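You operate a simulated robot arm through the tools that you are given. There is no shell and no other tool. Be economical: measure what you need, move in short steps, check, and stop when the job is done.

You are at the controls of a simulated two-armed robot. One attempt, no reset.

## Task
Fetch the black-gripped link and set it on the large grey sheet. Take the black plastic nut and leave it on the white bench top. Take the green-capped wooden block and put it on the green card. Take the black bar from the bench top beside the press and put it on the tall rack worktop. Set the grey sliding cover to over side 72. Put the yellow bracket on the top of the grey table. Take the white-capped wooden block and put it on the teal card. Open the blue chest drawer. Any order will do. Set down upright: yellow bracket.

It is judged by the outcome, as a careful person would: the job done as asked, and still so three seconds after it is handed in. It fails if anything else is knocked over, pushed out of place, dropped, spilled or broken. Lids that push on must go on centred and level and be pressed home; caps that screw on are set level and turned clockwise until they are tight. Flat cloth is picked up by pressing the open fingertips on it (5 to 10 N) and closing them slowly along it; thin cloth reads only 2 to 8 mm in the jaws.

## Robot
Two 7-joint arms with two-finger grippers on one trunk, on a base that drives. Base frame: it is fixed to the floor where the robot stands at the start and does not move with it; the origin is under the middle of the robot, x ahead of it, y to its left, z up. Readings come in m, rad, newtons and seconds.
The left shoulder is at the start at [0.05, 0.191, 1.092], the right one opposite. With the tool pointing down near the work surface each hand reaches from about 0.1 to 0.74 m from the robot's upright axis, wherever it stands, measured 20 degrees to its own side. Places, roughly: black bar (20x3x3 cm) [3.7, -0.2, 0.8]; black plastic nut (5x5x2 cm) [0.5, -2.3, 0.9]; black-gripped link (14x5x3 cm) [0.5, 0.2, 0.9]; blue chest drawer [1.6, 2.7, 0.9]; green card [4, -7.5, 0.75]; green-capped wooden block (8x5x5 cm) [3.9, -3, 0.8]; grey sliding cover [4.3, -7, 1]; large grey sheet (24x17x1 cm) [1.8, 2.2, 0.9]; tall rack worktop [0.8, 1.8, 0.9]; teal card [-5.75, -8.25, 0.75]; top of the grey table [-5.7, -8.3, 0.8]; white bench top [1.5, -2.2, 0.9]; white-capped wooden block (8x5x5 cm) [-5.6, -8, 0.8]; yellow bracket (11x5x8 cm) [-3.1, -9.5, 0.9]. Payload 2.69 kg a hand.
Tool frame (each hand has its own): the origin (TCP) lies between the finger pads and is the grasp point; the fingertips stand 0.02 m ahead of it; z points along the fingers, y is the line along which they close. Largest opening 0.1 m; the body of the gripper starts 0.063 m behind the TCP.
Orientation is that of the tool frame in the base frame, as [roll, pitch, yaw] about the fixed x, y, z axes, in that order (R = Rz(yaw) Ry(pitch) Rx(roll)). With the fingers straight down and closing along the base's y, the tool's x points along the base's -x, its y along +y and its z along -z.

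## Interface
- The arms move only by the tool step_arm. It takes "left_deltas", "right_deltas" or both (then of equal length, played together; a hand with none holds still); each is a list that holds one entry, the list of rows, each a list of 7 numbers: the turn, a rotation vector about the tool's x, y, z in units of 4 degrees (1.0 is 4 degrees), then the shift along the tool's x, y, z in units of 50 mm (1.0 is 50 mm), then the opening, from 0 (shut) to 1 (fully open). In form: [[[rx, ry, rz, dx, dy, dz, grip], ...]]. A call has 1 to 20 rows; each row shifts and turns the commanded pose from where the row before left it, along the tool's axes as they then stand. A call with a number of a shift or a turn outside -1 to 1 is refused whole. Each row takes 0.2 s and may step no farther than 0.05 m and 0.15 rad from the row before; otherwise, or with a gripper value out of range, the whole call is refused. A pose out of reach is approached as far as the arm can. The call stops where the force on the tool passes 40 N (or 10 N more than at its start, if that is more) or the arm is blocked; 0.2 s more then pass. Each finger travels about 0.153 m/s and halts on what it meets, pressing with about 40 N; the grip force reading is that of the motor and also rises with nothing between the fingers. The clock runs only during rows and for 0.2 s after the last one: add rows that do not move to give the fingers time. It gives the time, the measured TCP pose, the force on the tool (base axes), the opening and the grip force at its end, in the units of the frame above (readings bear some noise), with the torque about the TCP (base axes, N m) and any sound that the robot's microphone picked up, and new pictures: "views" is both (left out), scene, wrist or none (wrist: the cameras of the hands that moved).
- Cameras (640 x 400 px; columns grow to the right, rows downward): "scene" is now at [0.125, 0.0357, 1.2762]; the picture's right is [0.40, -0.92, 0.00], its down [-0.41, -0.18, -0.89] and it looks along [0.82, 0.35, -0.45] (base axes); focal length 292 px, centre (320, 200). "left" rides on the left gripper at [0.07, 0.019, -0.099] in its tool frame; the picture's right is [-0.26, 0.97, 0.00], its down [-0.75, -0.20, -0.63] and it looks along [-0.61, -0.16, 0.78] (tool axes); focal length 230 px, centre (320, 200). "right" rides on the right gripper at [0.07, -0.019, -0.099] in its tool frame; the picture's right is [0.26, 0.97, 0.00], its down [-0.75, 0.20, -0.63] and it looks along [-0.61, 0.16, 0.78] (tool axes); focal length 230 px, centre (320, 200). There is no depth. A picture from a camera that has moved, and an enlarged one, comes with that camera's place and axes in the base frame and with its lens.
- raise_lower(by): slides the trunk up (or, below 0, down) by that many m; the arms and the scene camera ride with it, the base frame stays. It gives what a move gives, with no picture.
- steer(legs): drives the robot by 1 to 6 legs, each [ahead, left, turn to the left] in m, m and rad, along the robot's own axes; the way and the turn of a leg run together, so that a leg with both is an arc; at most 1.5 m and 3.142 rad a leg. The arms and the cameras ride along, it lands a little off, and it stops where it bumps. It gives what a move gives, and a new picture of the scene camera.
- turn_head(pan, tilt): turns the head with the scene camera to pan (to the left, within 1.396 rad either way) and tilt (down, from -0.506 to 1.204), counted from straight ahead of the robot. It gives what a move gives, and a new picture of the scene camera.
- close_up(camera, box): a new picture of the part [left, top, right, bottom] of that camera's present view, enlarged. No time passes.
- sign_off(): hands the job in; it is judged then, once.

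Go step by step. Nothing tells you exact positions but the pictures and the camera data: compare them with the known pose of the tool, close in by small moves and look again before you grip or let go. The budget is 207 turns and 260 pictures, counting those below and the enlarged ones. Unless the task says otherwise, let go and move clear before handing in, and close with one line.

The tools are called after "Call:" as a command line: name --argument value ..., lists and objects as JSON in quotes. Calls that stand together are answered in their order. step_arm: Moves the arms, as the interface text tells. Its arguments: {"type":"object","properties":{"left_deltas":{"type":"array"},"right_deltas":{"type":"array"},"views":{"type":"string","enum":["both","scene","wrist","none"]}},"required":[]} The other tools are called the same way: raise_lower (by) slides the trunk up or down; steer (legs) drives the base; turn_head (pan, tilt) turns the head that bears the scene camera; close_up (camera, box) takes an enlarged picture of a part of a camera's view; sign_off () hands the job in.

At the start:

```text
t: 0.0
left_tcp_pos: [0.3133, 0.3629, 1.077]
left_tool_rot: [-3.139, 0.0, -3.14]
left_ft_force: [0.0, 0.6, 0.4]
left_ft_torque: [0.01, 0.0, -0.02]
left_opening: 0.1002
left_finger_force: 0.0
right_tcp_pos: [0.3077, 0.0241, 1.1363]
right_tool_rot: [-3.141, -0.001, -3.141]
right_ft_force: [0.1, -0.1, -0.2]
right_ft_torque: [0.0, -0.01, 0.0]
right_opening: 0.1001
right_finger_force: 0.1
trunk travel left (down, up): [-0.15, 0.173]
robot x, y, heading: [0.0014, 0.0005, -0.003]
head pan, tilt: [0.408, 0.464]
```

scene: 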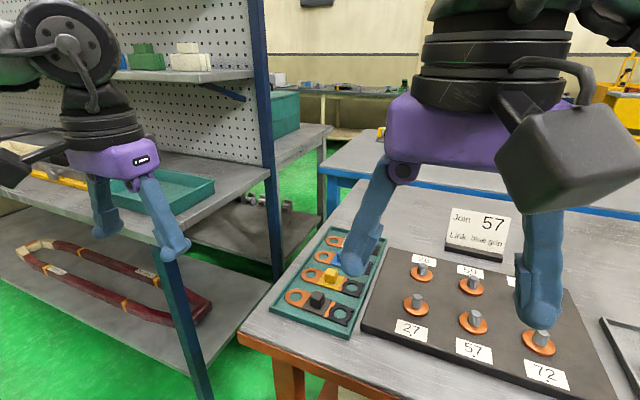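
right: 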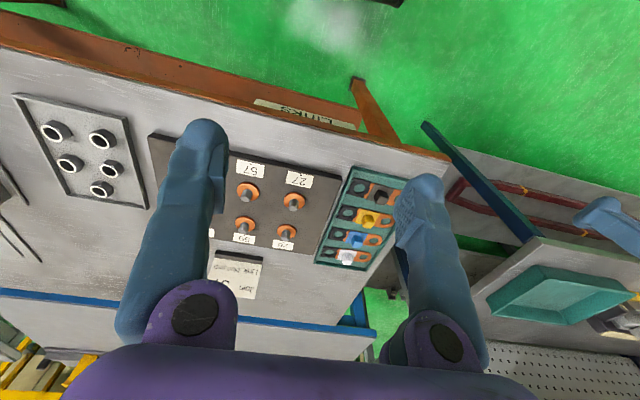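
left: 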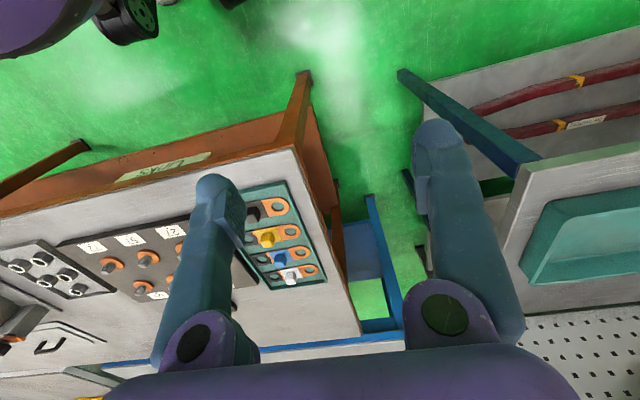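

The black-gripped link lies nearest in the teal tray, around [0.46, 0.18, 0.9]. I'll look closer at it before moving.

Call:
close_up --camera "scene" --box '[260, 210, 400, 350]'

Call:
close_up --camera "left" --box '[220, 170, 340, 300]'

```text
2.86 times, centred on (330, 280) of scene
camera zoom: at [0.125, 0.0357, 1.2762], right [0.4, -0.92, 0.0], down [-0.41, -0.18, -0.89], along [0.82, 0.35, -0.45], focal length 833 px, centre (291, -29)
```

zoom: 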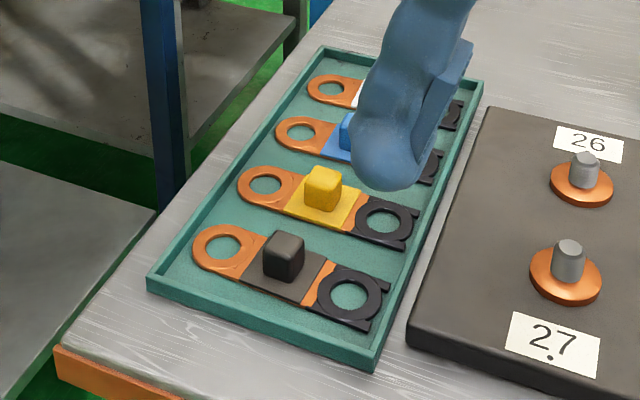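

```text
3.08 times, centred on (280, 235) of left
camera zoom: at [0.2444, 0.381, 1.1773], right [0.26, 0.97, 0.0], down [0.75, -0.2, 0.63], along [0.61, -0.16, -0.78], focal length 708 px, centre (443, 92)
```

zoom: 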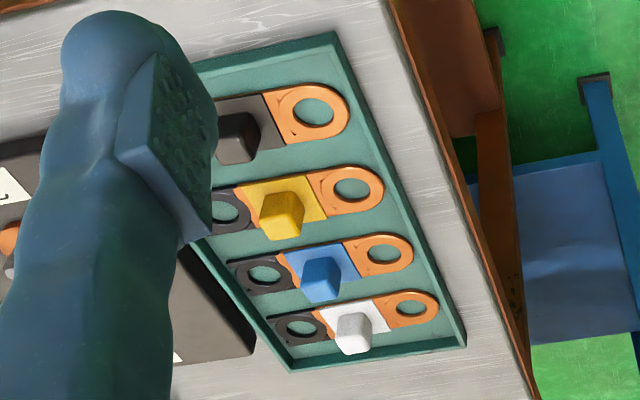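

The black knob is at about [0.487, 0.193, 0.87], with the link running along y. I'll move the right hand aside and bring the left hand over it.

Call:
step_arm --left_deltas '[[[0, 0, 0, -0.58, -0.567, 0.357, 1], [0, 0, 0, -0.58, -0.567, 0.357, 1], [0, 0, 0, -0.58, -0.567, 0.357, 1], [0, 0, 0, -0.58, -0.567, 0.357, 1], [0, 0, 0, -0.58, -0.567, 0.357, 1], [0, 0, 0, -0.58, -0.567, 0.357, 1]]]' --right_deltas '[[[0, 0, 0, 0, -0.9, 0, 1], [0, 0, 0, 0, -0.9, 0, 1], [0, 0, 0, 0, -0.9, 0, 1], [0, 0, 0, 0, -0.5, 0, 1], [0, 0, 0, 0, 0, 0, 1], [0, 0, 0, 0, 0, 0, 1]]]' --views "both"

```text
t: 1.4
left_tcp_pos: [0.4912, 0.1911, 0.9701]
left_tool_rot: [-3.14, 0.001, -3.138]
left_ft_force: [-0.4, -0.3, -0.1]
left_ft_torque: [0.0, 0.02, 0.03]
left_opening: 0.0999
left_finger_force: 0.0
right_tcp_pos: [0.3083, -0.1368, 1.134]
right_tool_rot: [-3.141, -0.003, 3.141]
right_ft_force: [0.0, 0.3, -0.1]
right_ft_torque: [0.01, -0.01, 0.01]
right_opening: 0.1001
right_finger_force: 0.0
trunk travel left (down, up): [-0.15, 0.173]
robot x, y, heading: [-0.0011, -0.0006, -0.0]
head pan, tilt: [0.408, 0.464]
camera scene: at [0.126, 0.0358, 1.2761], right [0.4, -0.92, 0.0], down [-0.41, -0.18, -0.89], along [0.82, 0.35, -0.45], focal length 292 px, centre (320, 200)
camera right: at [0.2374, -0.1556, 1.2345], right [-0.26, 0.97, 0.0], down [0.75, 0.2, 0.63], along [0.61, 0.16, -0.78], focal length 230 px, centre (320, 200)
camera left: at [0.4218, 0.21, 1.0706], right [0.26, 0.97, 0.0], down [0.75, -0.2, 0.63], along [0.61, -0.16, -0.78], focal length 230 px, centre (320, 200)
```

scene: 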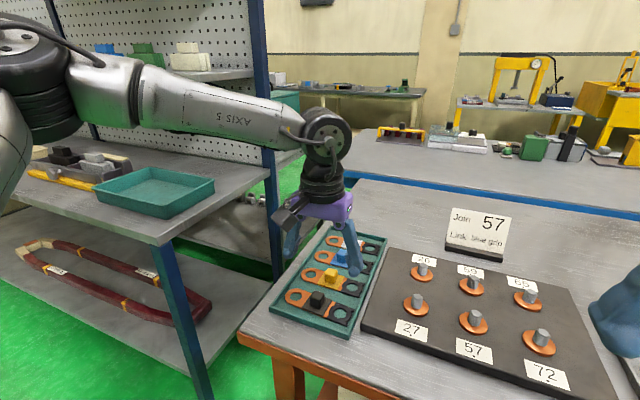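
right: 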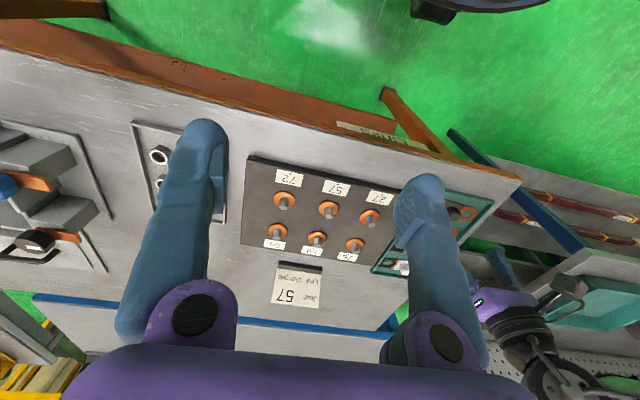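
left: 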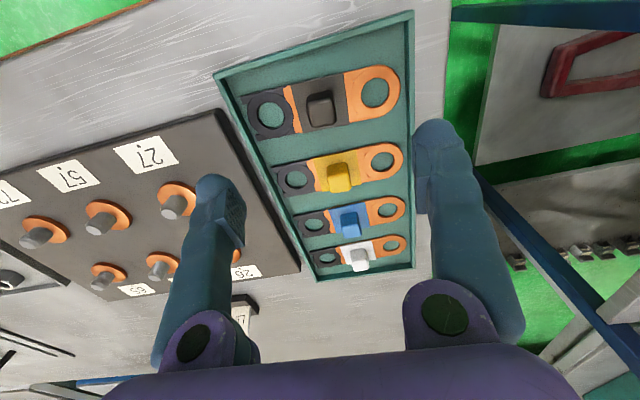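

The left hand is nearly over the black knob, which reads [0.484, 0.196]. I'll go down partway with a slight correction.

Call:
step_arm --left_deltas '[[[0, 0, 0, 0.13, 0.09, 0.5, 0.7], [0, 0, 0, 0, 0, 0.5, 0.6], [0, 0, 0, 0, 0, 0.3, 0.6], [0, 0, 0, 0, 0, 0, 0.6]]]' --views "wrist"

```text
t: 2.4
left_tcp_pos: [0.4821, 0.1976, 0.9049]
left_tool_rot: [-3.139, 0.002, -3.139]
left_ft_force: [0.3, 0.6, -0.3]
left_ft_torque: [0.0, -0.01, -0.02]
left_opening: 0.0603
left_finger_force: 0.0
right_tcp_pos: [0.3065, -0.1367, 1.1362]
right_tool_rot: [-3.141, -0.001, 3.141]
right_ft_force: [-0.9, -1.0, 0.0]
right_ft_torque: [-0.03, -0.02, 0.02]
right_opening: 0.0999
right_finger_force: 0.0
trunk travel left (down, up): [-0.15, 0.173]
robot x, y, heading: [0.0002, -0.0031, 0.002]
head pan, tilt: [0.408, 0.464]
camera left: at [0.4118, 0.2159, 1.0052], right [0.26, 0.97, 0.0], down [0.75, -0.2, 0.63], along [0.61, -0.16, -0.78], focal length 230 px, centre (320, 200)
```

left: 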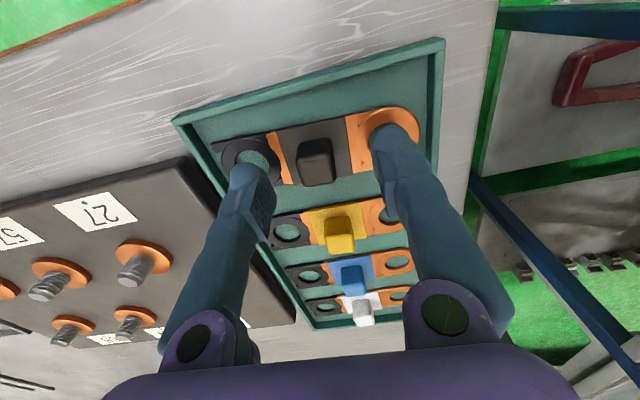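

The knob is centred between the fingers, at z ≈ 0.877. I'll lower slightly and close.

Call:
step_arm --left_deltas '[[[0, 0, 0, 0, -0.04, 0.3, 0.6], [0, 0, 0, 0, 0, 0.0, 0.4], [0, 0, 0, 0, 0, 0, 0.2], [0, 0, 0, 0, 0, 0, 0.1], [0, 0, 0, 0, 0, 0, 0.0], [0, 0, 0, 0, 0, 0, 0.0]]]' --views "wrist"

```text
t: 3.8
left_tcp_pos: [0.4808, 0.1944, 0.8889]
left_tool_rot: [-3.14, 0.002, -3.141]
left_ft_force: [-0.6, 0.4, -0.2]
left_ft_torque: [0.0, 0.03, -0.03]
left_opening: 0.0207
left_finger_force: 40.1
right_tcp_pos: [0.3073, -0.1367, 1.1355]
right_tool_rot: [3.141, 0.001, -3.14]
right_ft_force: [-0.1, 0.3, 0.3]
right_ft_torque: [0.01, 0.02, 0.02]
right_opening: 0.0999
right_finger_force: 0.0
trunk travel left (down, up): [-0.15, 0.173]
robot x, y, heading: [0.0011, -0.0026, -0.003]
head pan, tilt: [0.408, 0.464]
camera left: at [0.4117, 0.2132, 0.9901], right [0.26, 0.97, 0.0], down [0.75, -0.2, 0.63], along [0.61, -0.16, -0.78], focal length 230 px, centre (320, 200)
```

left: 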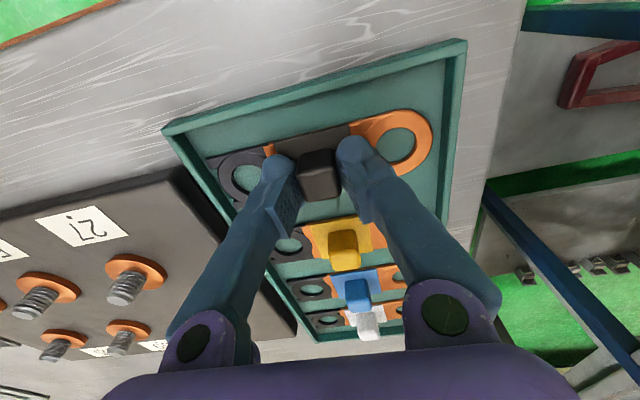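

Gripped at 21 mm. I'll lift straight up and tuck the arm back.

Call:
step_arm --left_deltas '[[[0, 0, 0, 0, 0, -0.4, 0], [0, 0, 0, 0, 0, -0.8, 0], [0, 0, 0, 0, 0, -0.9, 0], [0, 0, 0, 0, 0, -0.9, 0], [0, 0, 0, 0.4, 0.3, -0.7, 0], [0, 0, 0, 0.7, 0.3, -0.5, 0], [0, 0, 0, 0.8, 0.3, 0, 0], [0, 0, 0, 0.8, 0.3, 0, 0], [0, 0, 0, 0.8, 0.3, 0, 0]]]' --views "both"

Call:
turn_head --pan 1.0 --tilt 0.2

Call:
turn_head --pan -0.9 --tilt 0.2

```text
t: 5.8
left_tcp_pos: [0.3061, 0.271, 1.1006]
left_tool_rot: [-3.141, 0.002, -3.14]
left_ft_force: [0.5, 0.3, -0.8]
left_ft_torque: [-0.03, -0.01, 0.01]
left_opening: 0.0206
left_finger_force: 40.1
right_tcp_pos: [0.3054, -0.1361, 1.1354]
right_tool_rot: [3.141, 0.0, 3.141]
right_ft_force: [0.4, 0.1, -0.4]
right_ft_torque: [0.0, -0.03, -0.02]
right_opening: 0.0999
right_finger_force: 0.0
trunk travel left (down, up): [-0.15, 0.173]
robot x, y, heading: [-0.0006, -0.0005, 0.004]
head pan, tilt: [0.408, 0.464]
camera scene: at [0.1242, 0.0364, 1.2763], right [0.4, -0.92, 0.0], down [-0.41, -0.18, -0.89], along [0.82, 0.35, -0.45], focal length 292 px, centre (320, 200)
camera left: at [0.2359, 0.2888, 1.2001], right [0.26, 0.97, 0.0], down [0.75, -0.2, 0.63], along [0.61, -0.16, -0.78], focal length 230 px, centre (320, 200)
```

scene: 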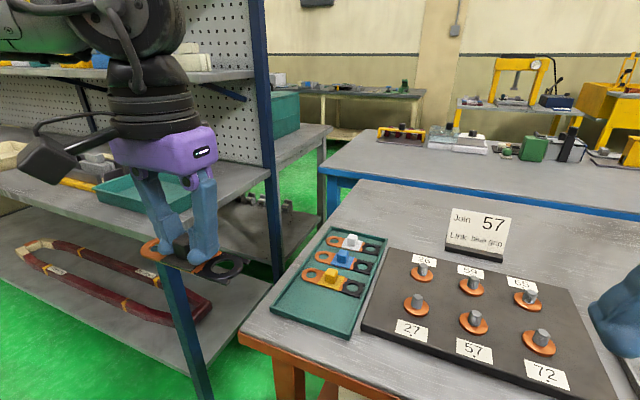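
left: 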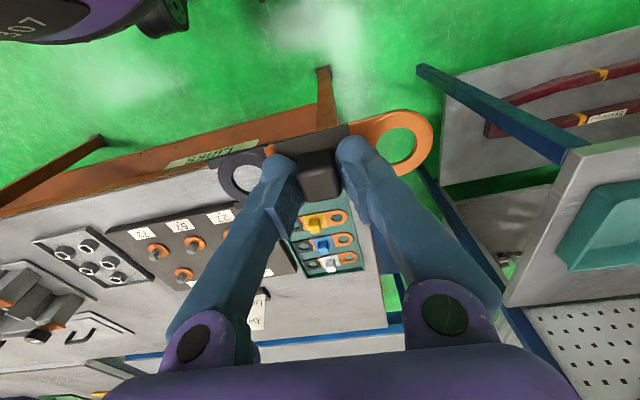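

```text
t: 6.8
left_tcp_pos: [0.3074, 0.2696, 1.1001]
left_tool_rot: [-3.14, 0.001, -3.14]
left_ft_force: [0.4, -0.3, -0.7]
left_ft_torque: [-0.04, -0.01, 0.03]
left_opening: 0.0204
left_finger_force: 39.7
right_tcp_pos: [0.3067, -0.1365, 1.1358]
right_tool_rot: [3.14, 0.0, -3.141]
right_ft_force: [-0.7, 0.5, -0.4]
right_ft_torque: [-0.01, 0.05, 0.04]
right_opening: 0.1001
right_finger_force: 0.1
trunk travel left (down, up): [-0.15, 0.173]
robot x, y, heading: [-0.0007, -0.0009, 0.005]
head pan, tilt: [1.0, 0.201]
camera scene: at [0.0913, 0.0777, 1.3006], right [0.84, -0.54, 0.0], down [-0.11, -0.17, -0.98], along [0.53, 0.82, -0.2], focal length 292 px, centre (320, 200)
```

scene: 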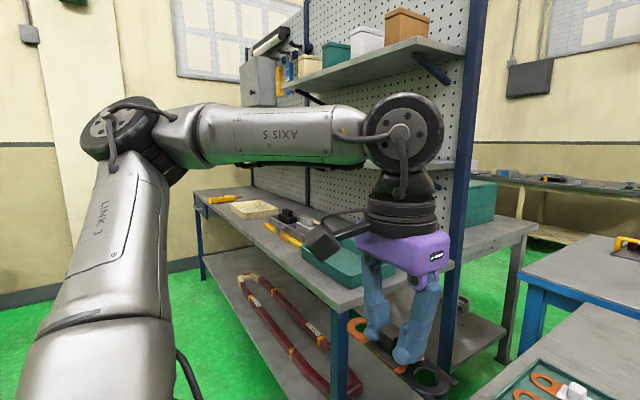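

```text
t: 8.7
left_tcp_pos: [0.3067, 0.2698, 1.0992]
left_tool_rot: [-3.139, 0.002, -3.14]
left_ft_force: [-0.2, -0.2, -2.2]
left_ft_torque: [-0.02, 0.0, 0.0]
left_opening: 0.0207
left_finger_force: 39.8
right_tcp_pos: [0.3071, -0.138, 1.1363]
right_tool_rot: [3.141, -0.001, 3.141]
right_ft_force: [-0.2, -0.6, 0.2]
right_ft_torque: [0.02, 0.02, -0.02]
right_opening: 0.0997
right_finger_force: 0.1
trunk travel left (down, up): [-0.15, 0.173]
robot x, y, heading: [0.0007, -0.0015, 0.004]
head pan, tilt: [-0.901, 0.201]
camera scene: at [0.0988, -0.0736, 1.3007], right [-0.78, -0.62, 0.0], down [-0.12, 0.16, -0.98], along [0.61, -0.77, -0.2], focal length 292 px, centre (320, 200)
```

scene: 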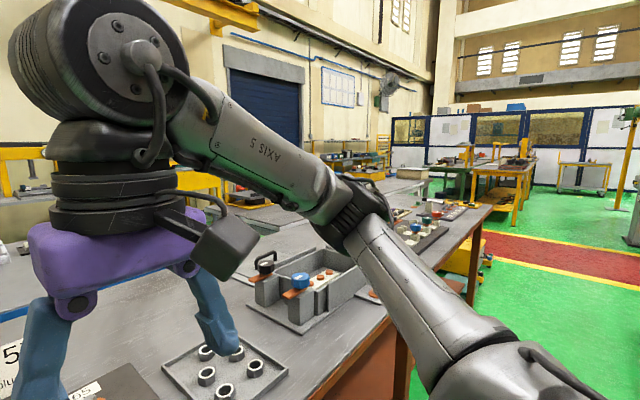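

The link is held. The nut (0.5, -2.3) is on this same table further to the right, so I'll strafe right along it.

Call:
steer --legs '[[0, -1.2, 0], [0, -0.95, 0]]'

Call:
turn_head --pan -0.5 --tilt 0.5

```text
t: 27.6
left_tcp_pos: [0.2992, -1.8717, 1.0992]
left_tool_rot: [-3.139, 0.002, -3.135]
left_ft_force: [0.2, 0.6, -0.8]
left_ft_torque: [-0.02, 0.0, 0.01]
left_opening: 0.021
left_finger_force: 40.0
right_tcp_pos: [0.3008, -2.2779, 1.1351]
right_tool_rot: [3.14, -0.001, -3.136]
right_ft_force: [0.0, -0.4, -1.2]
right_ft_torque: [0.0, 0.01, 0.0]
right_opening: 0.1
right_finger_force: 0.1
trunk travel left (down, up): [-0.15, 0.173]
robot x, y, heading: [-0.0017, -2.1396, 0.003]
head pan, tilt: [-0.901, 0.201]
camera scene: at [0.0931, -2.2157, 1.3007], right [-0.78, -0.62, 0.0], down [-0.12, 0.16, -0.98], along [0.61, -0.77, -0.2], focal length 292 px, centre (320, 200)
```

scene: 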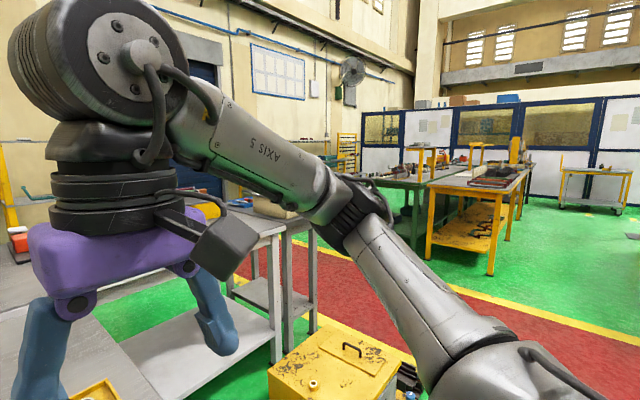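

```text
t: 28.5
left_tcp_pos: [0.2988, -1.872, 1.1]
left_tool_rot: [-3.141, 0.003, -3.135]
left_ft_force: [0.1, -0.1, -0.9]
left_ft_torque: [0.01, 0.02, 0.0]
left_opening: 0.0208
left_finger_force: 40.0
right_tcp_pos: [0.3011, -2.2784, 1.1354]
right_tool_rot: [3.14, 0.0, -3.136]
right_ft_force: [-1.0, -0.3, 0.2]
right_ft_torque: [0.01, -0.01, -0.02]
right_opening: 0.0998
right_finger_force: 0.0
trunk travel left (down, up): [-0.15, 0.173]
robot x, y, heading: [-0.0053, -2.1436, -0.0]
head pan, tilt: [-0.499, 0.499]
camera scene: at [0.1149, -2.1861, 1.2731], right [-0.48, -0.88, 0.0], down [-0.42, 0.23, -0.88], along [0.77, -0.42, -0.48], focal length 292 px, centre (320, 200)
```

scene: 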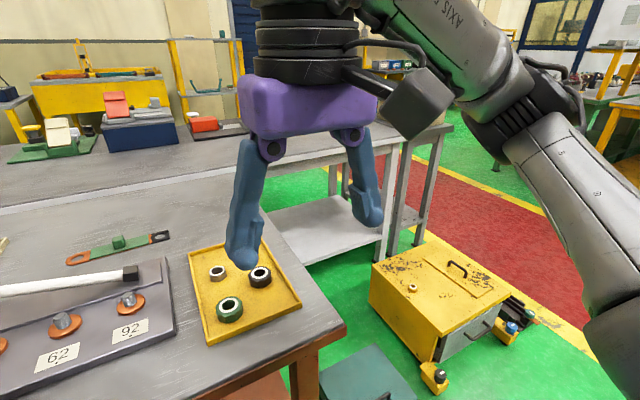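

The black nut sits in the yellow tray at about [0.54, -2.29, 0.875]. I'll bring the right hand over it.

Call:
step_arm --right_deltas '[[[0, 0, 0, -0.77, -0.02, 0.45, 1], [0, 0, 0, -0.77, -0.02, 0.45, 1], [0, 0, 0, -0.77, -0.02, 0.45, 1], [0, 0, 0, -0.77, -0.02, 0.45, 1], [0, 0, 0, -0.77, -0.02, 0.45, 1], [0, 0, 0, -0.77, -0.02, 0.45, 1], [0, 0, 0, 0, 0, 0, 1]]]' --views "wrist"

```text
t: 30.1
left_tcp_pos: [0.2987, -1.8711, 1.1009]
left_tool_rot: [-3.139, 0.001, -3.134]
left_ft_force: [-0.4, -0.3, -1.0]
left_ft_torque: [-0.03, -0.02, -0.04]
left_opening: 0.0208
left_finger_force: 39.9
right_tcp_pos: [0.5311, -2.2824, 1.0007]
right_tool_rot: [3.141, -0.001, -3.137]
right_ft_force: [-0.6, 0.6, 0.1]
right_ft_torque: [0.0, -0.04, 0.01]
right_opening: 0.1002
right_finger_force: 0.0
trunk travel left (down, up): [-0.15, 0.173]
robot x, y, heading: [-0.0056, -2.1439, 0.004]
head pan, tilt: [-0.499, 0.499]
camera right: at [0.4618, -2.3016, 1.0996], right [-0.26, 0.96, 0.0], down [0.75, 0.2, 0.63], along [0.61, 0.17, -0.78], focal length 230 px, centre (320, 200)
```

right: 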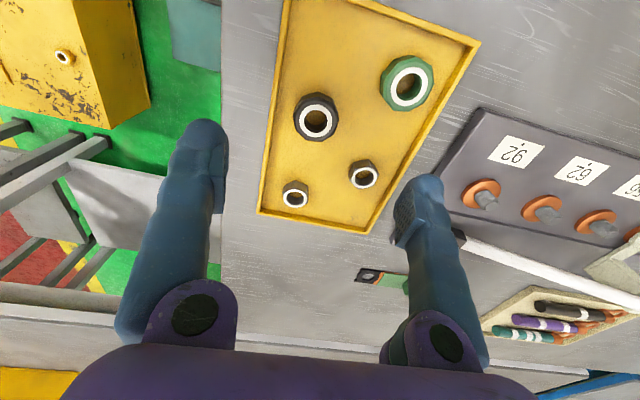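

The black nut is at [0.538, -2.283], close to the tray rim. I'll enlarge the view to judge the clearance.

Call:
close_up --camera "right" --box '[230, 50, 480, 240]'

Call:
close_up --camera "scene" --box '[180, 220, 320, 350]'

```text
2.11 times, centred on (355, 145) of right
camera zoom: at [0.4618, -2.3016, 1.0996], right [-0.26, 0.96, 0.0], down [0.75, 0.2, 0.63], along [0.61, 0.17, -0.78], focal length 484 px, centre (246, 316)
```

zoom: 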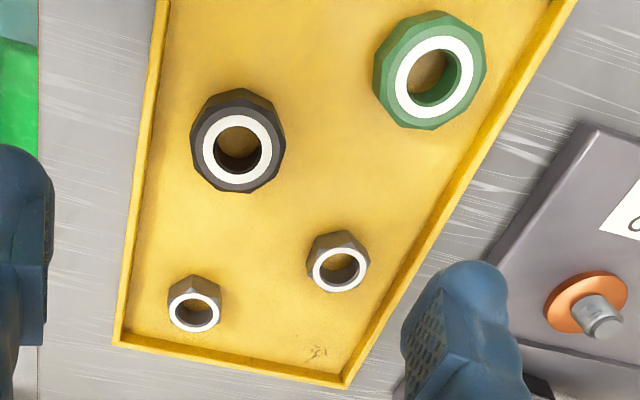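

```text
3.08 times, centred on (250, 285) of scene
camera zoom: at [0.1147, -2.1861, 1.273], right [-0.47, -0.88, 0.0], down [-0.42, 0.23, -0.88], along [0.77, -0.42, -0.48], focal length 897 px, centre (535, -62)
```

zoom: 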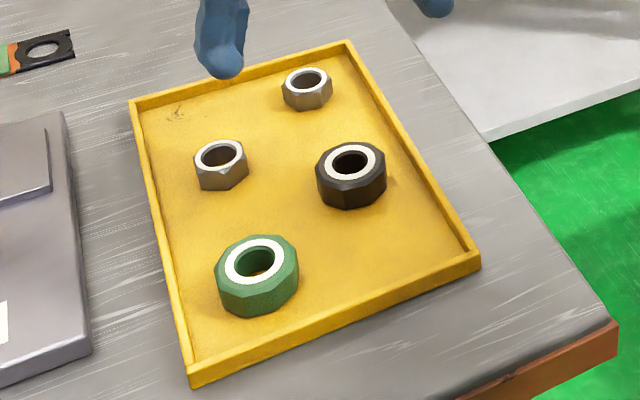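

I'll lower the right hand to z 0.935, narrowing the opening to 0.057, and check the alignment.

Call:
step_arm --right_deltas '[[[0, 0, 0, -0.14, 0, 0.5, 0.8], [0, 0, 0, 0, 0, 0.5, 0.57], [0, 0, 0, 0, 0, 0.35, 0.57], [0, 0, 0, 0, 0, 0, 0.57], [0, 0, 0, 0, 0, 0, 0.57]]]' --views "wrist"

Call:
close_up --camera "right" --box '[230, 50, 480, 240]'

```text
t: 31.3
left_tcp_pos: [0.2992, -1.872, 1.0999]
left_tool_rot: [-3.14, 0.003, -3.135]
left_ft_force: [-0.4, 0.2, -1.2]
left_ft_torque: [0.04, 0.02, -0.01]
left_opening: 0.021
left_finger_force: 40.1
right_tcp_pos: [0.5393, -2.2815, 0.9329]
right_tool_rot: [3.141, 0.0, -3.134]
right_ft_force: [-0.5, -0.2, 0.3]
right_ft_torque: [0.0, -0.02, -0.04]
right_opening: 0.0569
right_finger_force: 0.1
trunk travel left (down, up): [-0.15, 0.173]
robot x, y, heading: [-0.0091, -2.1421, 0.009]
head pan, tilt: [-0.499, 0.499]
camera right: at [0.4693, -2.3014, 1.0321], right [-0.26, 0.96, 0.0], down [0.75, 0.2, 0.63], along [0.61, 0.17, -0.78], focal length 230 px, centre (320, 200)
```

right: 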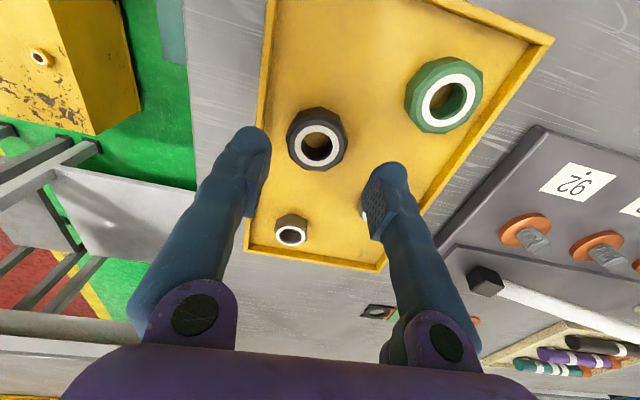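

```text
2.11 times, centred on (355, 145) of right
camera zoom: at [0.4693, -2.3014, 1.0321], right [-0.26, 0.96, 0.0], down [0.75, 0.2, 0.63], along [0.61, 0.17, -0.78], focal length 484 px, centre (246, 316)
```

zoom: 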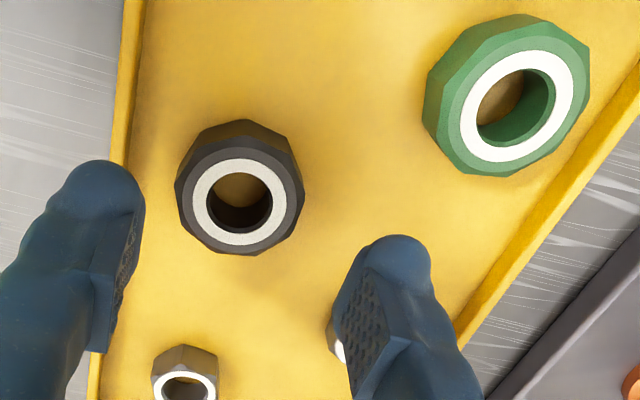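

The nut's top is at [0.536, -2.284, 0.89]. I'll descend so the tips overlap it by about 14 mm, and close.

Call:
step_arm --right_deltas '[[[0, 0, 0, 0.06, -0.03, 0.4, 0.57], [0, 0, 0, 0, 0, 0.4, 0.57], [0, 0, 0, 0, 0, 0, 0.57], [0, 0, 0, 0, 0, 0, 0.4], [0, 0, 0, 0, 0, 0, 0.3], [0, 0, 0, 0, 0, 0, 0.2], [0, 0, 0, 0, 0, 0, 0.2]]]' --views "wrist"

```text
t: 32.9
left_tcp_pos: [0.2994, -1.8712, 1.0997]
left_tool_rot: [-3.14, 0.001, -3.134]
left_ft_force: [-0.1, -0.7, -1.2]
left_ft_torque: [-0.01, 0.03, -0.01]
left_opening: 0.0205
left_finger_force: 40.2
right_tcp_pos: [0.5354, -2.2859, 0.8925]
right_tool_rot: [-3.14, -0.001, -3.136]
right_ft_force: [0.4, -0.3, 0.2]
right_ft_torque: [0.01, 0.0, 0.0]
right_opening: 0.0409
right_finger_force: 39.7
trunk travel left (down, up): [-0.15, 0.173]
robot x, y, heading: [-0.0048, -2.1404, 0.005]
head pan, tilt: [-0.499, 0.499]
camera right: at [0.4662, -2.3036, 0.9923], right [-0.26, 0.96, 0.0], down [0.75, 0.2, 0.63], along [0.61, 0.17, -0.78], focal length 230 px, centre (320, 200)
```

right: 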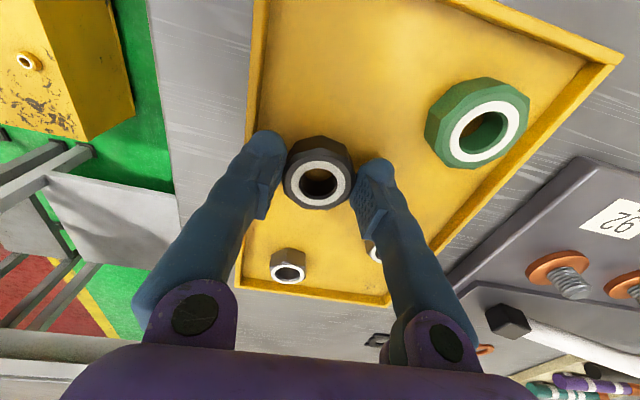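

Gripped. I'll lift and tuck the right arm, then look toward the white bench.

Call:
step_arm --right_deltas '[[[0, 0, 0, 0, 0, -0.5, 0], [0, 0, 0, 0, 0, -0.9, 0], [0, 0, 0, 0, 0, -0.9, 0], [0, 0, 0, 0.4, 0, -0.8, 0], [0, 0, 0, 0.6, 0, -0.7, 0], [0, 0, 0, 0.7, 0, -0.6, 0], [0, 0, 0, 0.9, 0, -0.3, 0], [0, 0, 0, 0.9, 0, 0, 0], [0, 0, 0, 0.9, 0, 0, 0]]]' --views "none"

Call:
turn_head --pan 0.0 --tilt 0.25

```text
t: 34.9
left_tcp_pos: [0.2995, -1.8714, 1.0995]
left_tool_rot: [-3.14, 0.001, -3.135]
left_ft_force: [0.1, 0.1, -1.0]
left_ft_torque: [-0.02, 0.01, -0.02]
left_opening: 0.0204
left_finger_force: 40.1
right_tcp_pos: [0.3171, -2.2834, 1.1262]
right_tool_rot: [3.141, 0.0, -3.138]
right_ft_force: [0.1, -0.4, 0.2]
right_ft_torque: [0.03, 0.0, -0.03]
right_opening: 0.0408
right_finger_force: 39.8
trunk travel left (down, up): [-0.15, 0.173]
robot x, y, heading: [-0.0065, -2.1405, 0.003]
head pan, tilt: [-0.499, 0.499]
```

```text
t: 35.9
left_tcp_pos: [0.2999, -1.8704, 1.0999]
left_tool_rot: [-3.139, 0.0, -3.134]
left_ft_force: [-0.1, 0.0, -0.8]
left_ft_torque: [0.0, -0.01, 0.01]
left_opening: 0.0206
left_finger_force: 40.2
right_tcp_pos: [0.3185, -2.2837, 1.1276]
right_tool_rot: [3.14, 0.001, -3.137]
right_ft_force: [-0.3, -0.5, -0.5]
right_ft_torque: [0.02, 0.01, 0.02]
right_opening: 0.0409
right_finger_force: 39.9
trunk travel left (down, up): [-0.15, 0.173]
robot x, y, heading: [-0.0064, -2.1441, 0.009]
head pan, tilt: [0.0, 0.25]
camera scene: at [0.1283, -2.1425, 1.2961], right [0.0, -1.0, 0.0], down [-0.25, 0.0, -0.97], along [0.97, 0.0, -0.25], focal length 292 px, centre (320, 200)
```

scene: 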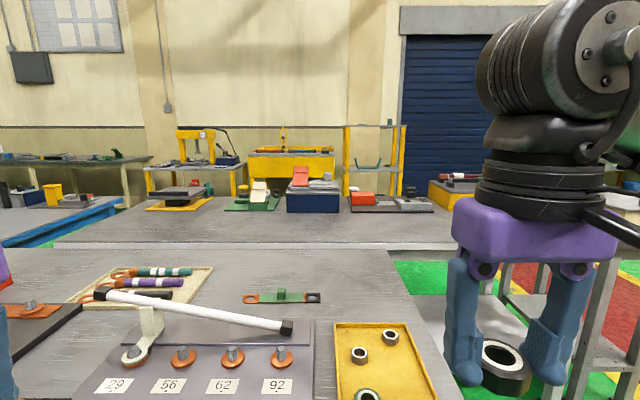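

The white bench is the table behind this one (x≈1.12–1.7), so I need to go around its right end. I'll strafe to the red lane and look ahead.

Call:
steer --legs '[[-0.15, 0, 0], [0, -1.0, 0], [0, -0.95, 0]]'

Call:
turn_head --pan 0.5 --tilt 0.35

```text
t: 54.0
left_tcp_pos: [0.1708, -3.7913, 1.1006]
left_tool_rot: [-3.141, 0.003, -3.115]
left_ft_force: [0.3, 0.1, -0.2]
left_ft_torque: [0.01, -0.03, 0.03]
left_opening: 0.0207
left_finger_force: 40.1
right_tcp_pos: [0.1977, -4.2027, 1.1259]
right_tool_rot: [-3.141, 0.001, -3.119]
right_ft_force: [0.1, -0.2, -1.0]
right_ft_torque: [-0.05, 0.01, -0.01]
right_opening: 0.041
right_finger_force: 40.0
trunk travel left (down, up): [-0.15, 0.173]
robot x, y, heading: [-0.1283, -4.0658, 0.025]
head pan, tilt: [0.0, 0.25]
camera scene: at [0.0051, -4.0651, 1.2961], right [0.02, -1.0, 0.0], down [-0.25, -0.01, -0.97], along [0.97, 0.02, -0.25], focal length 292 px, centre (320, 200)
```

scene: 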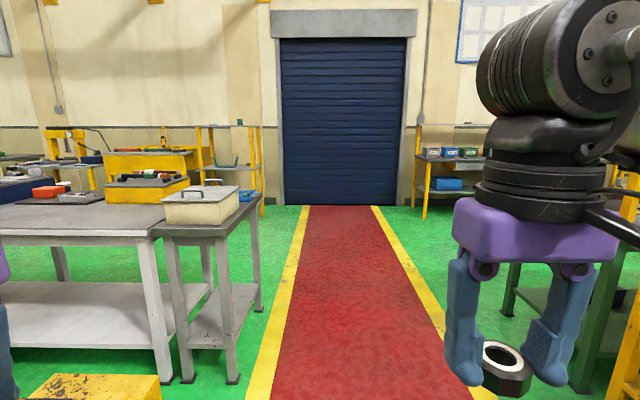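

```text
t: 54.9
left_tcp_pos: [0.171, -3.7898, 1.0995]
left_tool_rot: [-3.14, 0.0, -3.116]
left_ft_force: [-0.1, 0.7, -1.6]
left_ft_torque: [-0.01, 0.02, -0.01]
left_opening: 0.0206
left_finger_force: 40.0
right_tcp_pos: [0.198, -4.2032, 1.126]
right_tool_rot: [3.141, 0.0, -3.119]
right_ft_force: [0.4, 0.2, 0.5]
right_ft_torque: [0.0, 0.02, 0.02]
right_opening: 0.0407
right_finger_force: 40.4
trunk travel left (down, up): [-0.15, 0.173]
robot x, y, heading: [-0.1321, -4.0677, 0.021]
head pan, tilt: [0.499, 0.351]
camera scene: at [-0.0076, -4.0208, 1.2867], right [0.5, -0.87, 0.0], down [-0.3, -0.17, -0.94], along [0.81, 0.47, -0.34], focal length 292 px, centre (320, 200)
```

scene: 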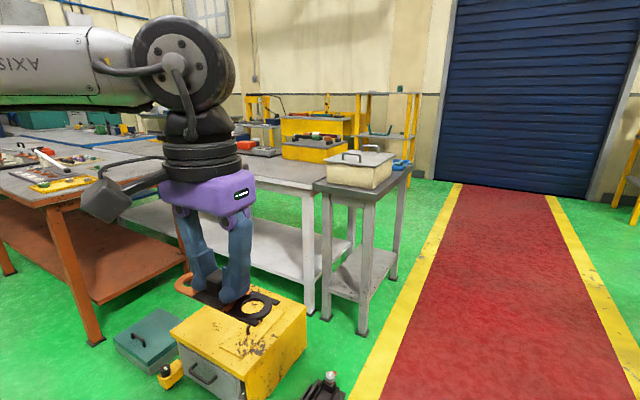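

The white bench ends near y≈-3.4 with a small side table to -3.6. I'll drive along the red lane to x≈2.6, then look left at the bench.

Call:
steer --legs '[[0, -0.1, -0.02], [1.4, 0, 0], [1.35, 0, 0]]'

Call:
turn_head --pan 1.3 --tilt 0.3

```text
t: 69.2
left_tcp_pos: [2.8887, -3.9161, 1.0994]
left_tool_rot: [-3.139, -0.001, 3.14]
left_ft_force: [0.5, -0.2, -0.7]
left_ft_torque: [0.02, 0.0, 0.02]
left_opening: 0.0209
left_finger_force: 40.3
right_tcp_pos: [2.9045, -4.3287, 1.1265]
right_tool_rot: [-3.142, 0.001, 3.137]
right_ft_force: [0.4, -1.0, -0.2]
right_ft_torque: [0.01, 0.02, -0.02]
right_opening: 0.0407
right_finger_force: 40.5
trunk travel left (down, up): [-0.15, 0.173]
robot x, y, heading: [2.5857, -4.1853, -0.001]
head pan, tilt: [0.499, 0.351]
camera scene: at [2.7045, -4.1406, 1.2866], right [0.48, -0.88, 0.0], down [-0.3, -0.16, -0.94], along [0.83, 0.45, -0.34], focal length 292 px, centre (320, 200)
```

scene: 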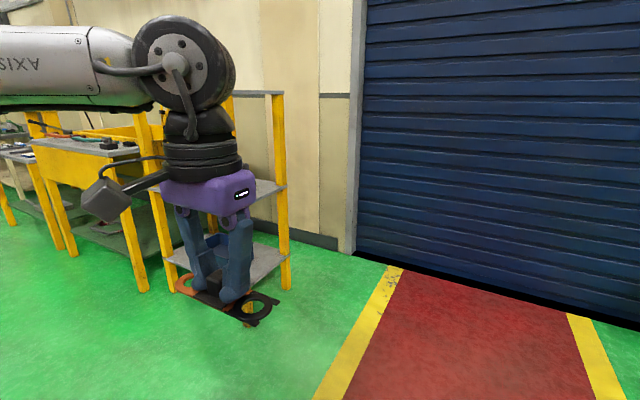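

```text
t: 70.3
left_tcp_pos: [2.8892, -3.9162, 1.0995]
left_tool_rot: [-3.139, 0.002, 3.14]
left_ft_force: [-0.2, 0.7, -1.0]
left_ft_torque: [-0.01, 0.0, 0.03]
left_opening: 0.0207
left_finger_force: 39.9
right_tcp_pos: [2.9037, -4.3284, 1.1257]
right_tool_rot: [-3.14, 0.0, 3.138]
right_ft_force: [-0.5, 0.3, -0.6]
right_ft_torque: [0.0, -0.02, -0.01]
right_opening: 0.0409
right_finger_force: 39.7
trunk travel left (down, up): [-0.15, 0.173]
robot x, y, heading: [2.5852, -4.1827, -0.004]
head pan, tilt: [1.3, 0.3]
camera scene: at [2.6477, -4.0951, 1.2914], right [0.96, -0.27, 0.0], down [-0.08, -0.28, -0.96], along [0.26, 0.92, -0.3], focal length 292 px, centre (320, 200)
```

scene: 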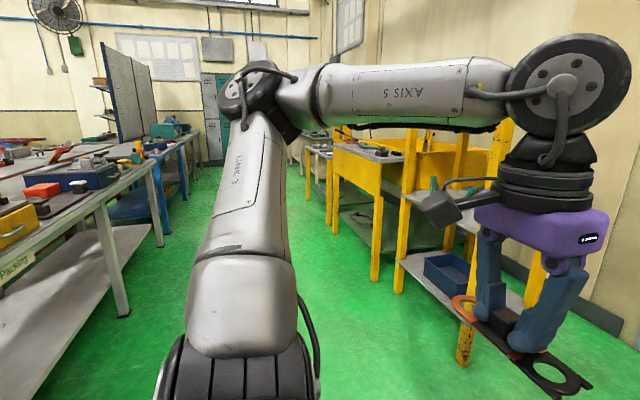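

The aisle runs along +y between the white "Packing" bench and the yellow benches. I'll drive up it and turn to face the white bench.

Call:
steer --legs '[[0, 0, 1.571], [1.4, 0, 0], [0.6, 0, 0], [0, 0, 1.571]]'

Call:
turn_head --pan 0.0 --tilt 0.4

```text
t: 87.9
left_tcp_pos: [2.2507, -2.4861, 1.0998]
left_tool_rot: [-3.14, 0.002, 0.038]
left_ft_force: [1.1, 0.5, -1.3]
left_ft_torque: [-0.01, -0.01, 0.04]
left_opening: 0.0204
left_finger_force: 39.6
right_tcp_pos: [2.2196, -2.0738, 1.1266]
right_tool_rot: [-3.141, -0.002, 0.033]
right_ft_force: [0.7, 0.1, -0.1]
right_ft_torque: [-0.02, -0.02, 0.01]
right_opening: 0.0409
right_finger_force: 40.6
trunk travel left (down, up): [-0.15, 0.173]
robot x, y, heading: [2.5538, -2.2074, -3.104]
head pan, tilt: [1.3, 0.3]
camera scene: at [2.4868, -2.299, 1.2914], right [-0.97, 0.23, 0.0], down [0.07, 0.29, -0.96], along [-0.22, -0.93, -0.3], focal length 292 px, centre (320, 200)
```

scene: 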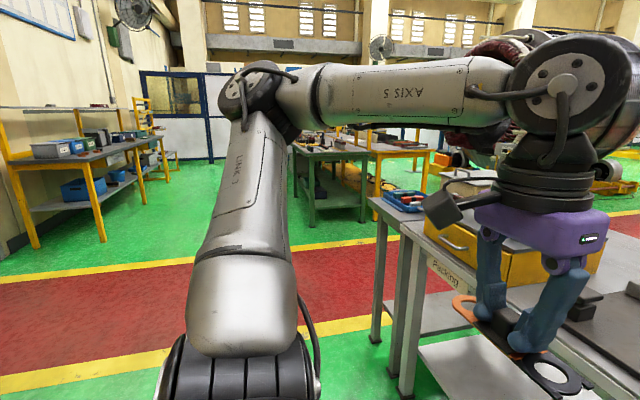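

```text
t: 89.4
left_tcp_pos: [2.2504, -2.4851, 1.1001]
left_tool_rot: [-3.14, 0.002, 0.035]
left_ft_force: [-0.3, -0.4, -1.2]
left_ft_torque: [0.01, 0.0, -0.02]
left_opening: 0.021
left_finger_force: 39.9
right_tcp_pos: [2.2204, -2.0734, 1.1263]
right_tool_rot: [3.141, -0.001, 0.033]
right_ft_force: [0.5, 0.6, -1.2]
right_ft_torque: [-0.03, 0.0, -0.01]
right_opening: 0.041
right_finger_force: 40.0
trunk travel left (down, up): [-0.15, 0.173]
robot x, y, heading: [2.5481, -2.2056, -3.109]
head pan, tilt: [0.0, 0.4]
camera scene: at [2.4161, -2.2114, 1.2821], right [-0.04, 1.0, 0.0], down [0.39, 0.01, -0.92], along [-0.92, -0.03, -0.39], focal length 292 px, centre (320, 200)
```

scene: 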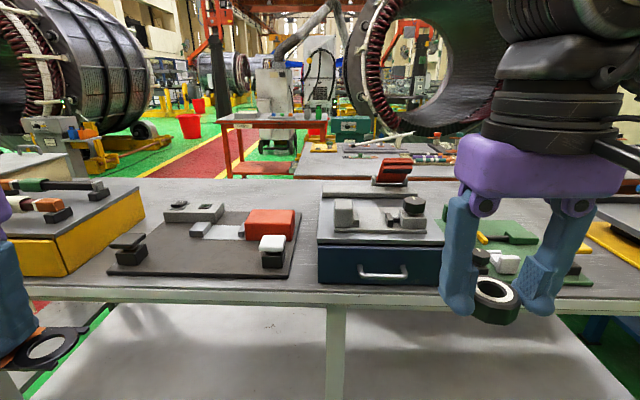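

I see the white bench top holding a dark plate, a blue box and a green plate. I need a free patch within reach, so I'll look to the right and left.

Call:
turn_head --pan -0.75 --tilt 0.5

Call:
turn_head --pan 0.65 --tilt 0.5

```text
t: 90.5
left_tcp_pos: [2.2502, -2.4865, 1.0996]
left_tool_rot: [-3.141, 0.003, 0.037]
left_ft_force: [-0.1, -0.5, -1.9]
left_ft_torque: [0.02, -0.01, -0.01]
left_opening: 0.0207
left_finger_force: 39.6
right_tcp_pos: [2.219, -2.0739, 1.1261]
right_tool_rot: [3.141, 0.0, 0.035]
right_ft_force: [1.1, -0.7, -0.8]
right_ft_torque: [0.02, -0.06, -0.01]
right_opening: 0.0408
right_finger_force: 39.4
trunk travel left (down, up): [-0.15, 0.173]
robot x, y, heading: [2.549, -2.2068, -3.105]
head pan, tilt: [-0.75, 0.499]
camera scene: at [2.44, -2.1485, 1.273], right [0.66, 0.75, 0.0], down [0.36, -0.31, -0.88], along [-0.66, 0.58, -0.48], focal length 292 px, centre (320, 200)
```

scene: 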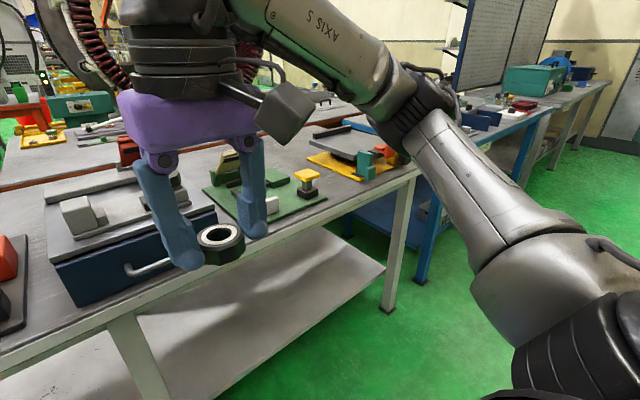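

```text
t: 92.0
left_tcp_pos: [2.251, -2.4858, 1.0998]
left_tool_rot: [-3.14, 0.001, 0.037]
left_ft_force: [-0.2, 0.1, -0.7]
left_ft_torque: [-0.03, -0.02, 0.02]
left_opening: 0.0207
left_finger_force: 39.8
right_tcp_pos: [2.2201, -2.0741, 1.1259]
right_tool_rot: [3.141, 0.001, 0.035]
right_ft_force: [-0.2, 0.4, 0.2]
right_ft_torque: [0.02, -0.02, -0.03]
right_opening: 0.0408
right_finger_force: 40.0
trunk travel left (down, up): [-0.15, 0.173]
robot x, y, heading: [2.5498, -2.2102, -3.104]
head pan, tilt: [0.649, 0.499]
camera scene: at [2.4381, -2.2656, 1.273], right [-0.63, 0.78, 0.0], down [0.37, 0.3, -0.88], along [-0.68, -0.55, -0.48], focal length 292 px, centre (320, 200)
```

scene: 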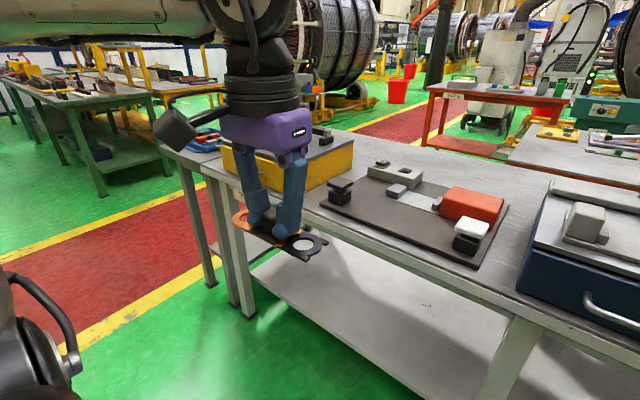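

Candidate free spots are beside the green plate; the wrist camera can show them better.

Call:
close_up --camera "right" --box '[0, 0, 640, 400]'

```text
1.00 times, centred on (320, 200) of right (not enlarged: the box is as wide or as high as the picture)
camera zoom: at [2.2885, -2.0532, 1.2256], right [0.29, -0.96, 0.0], down [-0.74, -0.23, 0.63], along [-0.6, -0.18, -0.78], focal length 230 px, centre (320, 200)
```

zoom: 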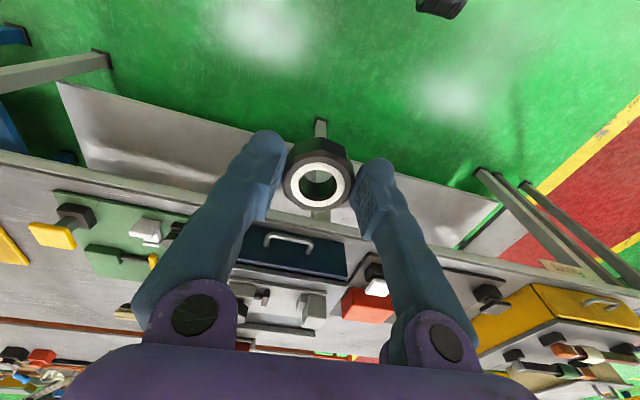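

There is a clear gap on the bench between the green and yellow plates, at y -1.635 to -1.48. I'll reposition so the right hand lines up with [1.77, -1.557].

Call:
steer --legs '[[0, -0.53, -0.037], [0.22, 0, 0]]'

Call:
turn_head --pan -0.2 --tilt 0.6

Call:
close_up --camera "right" --box '[0, 0, 640, 400]'

```text
t: 98.4
left_tcp_pos: [2.016, -1.9374, 1.0996]
left_tool_rot: [-3.14, -0.001, -0.01]
left_ft_force: [-0.5, -0.2, -1.4]
left_ft_torque: [0.01, -0.02, -0.01]
left_opening: 0.0208
left_finger_force: 39.4
right_tcp_pos: [2.0042, -1.5235, 1.1253]
right_tool_rot: [-3.141, 0.0, -0.012]
right_ft_force: [-0.6, 0.4, -0.7]
right_ft_torque: [0.03, -0.01, -0.02]
right_opening: 0.0411
right_finger_force: 40.7
trunk travel left (down, up): [-0.15, 0.173]
robot x, y, heading: [2.3253, -1.6695, 3.127]
head pan, tilt: [0.649, 0.499]
camera scene: at [2.2136, -1.725, 1.2729], right [-0.59, 0.8, 0.0], down [0.39, 0.28, -0.88], along [-0.71, -0.52, -0.48], focal length 292 px, centre (320, 200)
```

scene: 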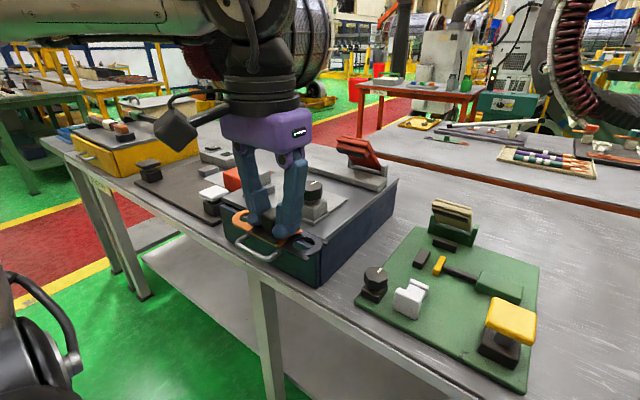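

```text
t: 99.6
left_tcp_pos: [2.0166, -1.9368, 1.0996]
left_tool_rot: [-3.14, 0.003, -0.01]
left_ft_force: [-1.0, 0.1, -1.7]
left_ft_torque: [-0.04, -0.02, 0.01]
left_opening: 0.0208
left_finger_force: 40.3
right_tcp_pos: [2.0059, -1.5241, 1.1262]
right_tool_rot: [-3.141, 0.0, -0.014]
right_ft_force: [0.1, 0.4, 0.3]
right_ft_torque: [-0.02, -0.01, -0.03]
right_opening: 0.0407
right_finger_force: 40.5
trunk travel left (down, up): [-0.15, 0.173]
robot x, y, heading: [2.3281, -1.6716, 3.131]
head pan, tilt: [-0.201, 0.6]
camera scene: at [2.2011, -1.6523, 1.2639], right [0.21, 0.98, 0.0], down [0.55, -0.12, -0.83], along [-0.81, 0.17, -0.56], focal length 292 px, centre (320, 200)
```

scene: 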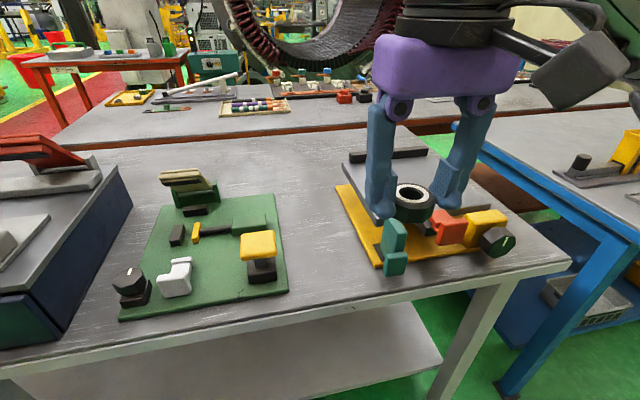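

```text
1.00 times, centred on (320, 200) of right (not enlarged: the box is as wide or as high as the picture)
camera zoom: at [2.0748, -1.5059, 1.2256], right [0.25, -0.97, 0.0], down [-0.75, -0.19, 0.63], along [-0.61, -0.15, -0.78], focal length 230 px, centre (320, 200)
```

zoom: 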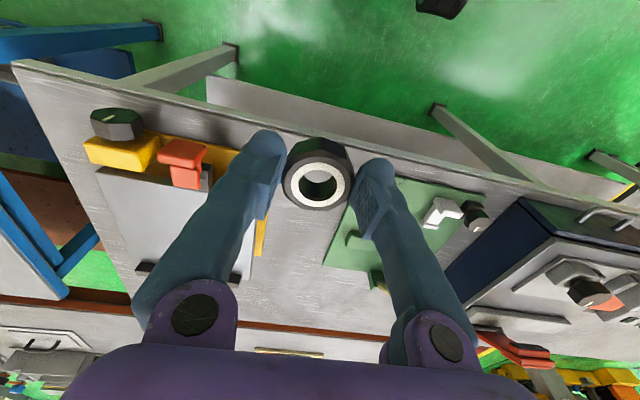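

The gap is confirmed; the target is [1.74, -1.555]. I'll move the nut over it.

Call:
step_arm --right_deltas '[[[0, 0, 0, -0.757, 0.099, 0.471, 0.2], [0, 0, 0, -0.757, 0.099, 0.471, 0.2], [0, 0, 0, -0.757, 0.099, 0.471, 0.2], [0, 0, 0, -0.757, 0.099, 0.471, 0.2], [0, 0, 0, -0.757, 0.099, 0.471, 0.2], [0, 0, 0, -0.757, 0.099, 0.471, 0.2], [0, 0, 0, -0.757, 0.099, 0.471, 0.2], [0, 0, 0, 0, 0, 0, 0.2]]]' --views "both"

```text
t: 101.4
left_tcp_pos: [2.0168, -1.9365, 1.0996]
left_tool_rot: [-3.139, 0.001, -0.009]
left_ft_force: [-0.2, 0.4, -1.2]
left_ft_torque: [-0.01, 0.0, 0.07]
left_opening: 0.0205
left_finger_force: 40.0
right_tcp_pos: [1.7391, -1.5562, 0.9619]
right_tool_rot: [-3.141, -0.001, -0.013]
right_ft_force: [-0.3, -0.2, -0.4]
right_ft_torque: [0.02, -0.02, -0.02]
right_opening: 0.041
right_finger_force: 39.9
trunk travel left (down, up): [-0.15, 0.173]
robot x, y, heading: [2.3245, -1.6698, 3.131]
head pan, tilt: [-0.201, 0.6]
camera scene: at [2.2014, -1.652, 1.264], right [0.21, 0.98, 0.0], down [0.55, -0.12, -0.83], along [-0.81, 0.17, -0.56], focal length 292 px, centre (320, 200)
camera right: at [1.8092, -1.5386, 1.0608], right [0.25, -0.97, 0.0], down [-0.75, -0.19, 0.63], along [-0.61, -0.15, -0.78], focal length 230 px, centre (320, 200)
```

scene: 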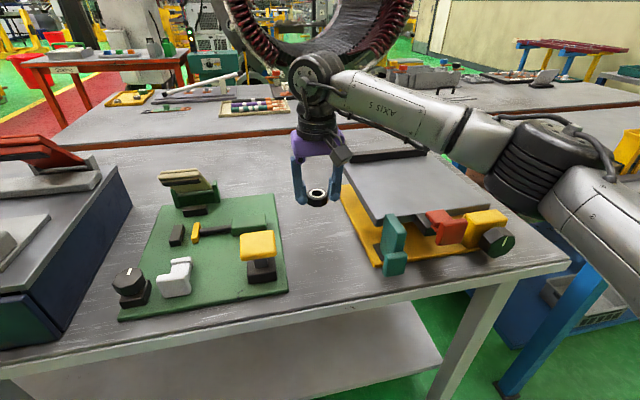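
right: 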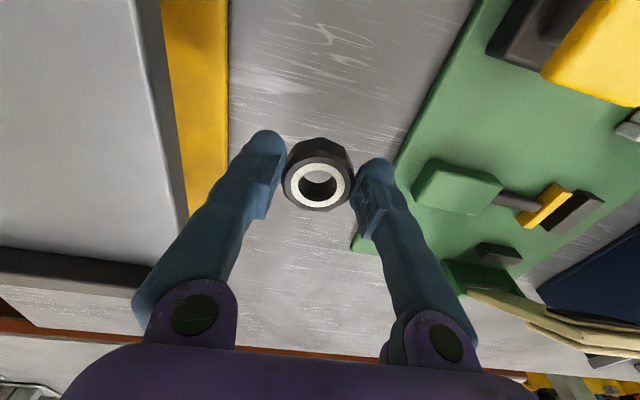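

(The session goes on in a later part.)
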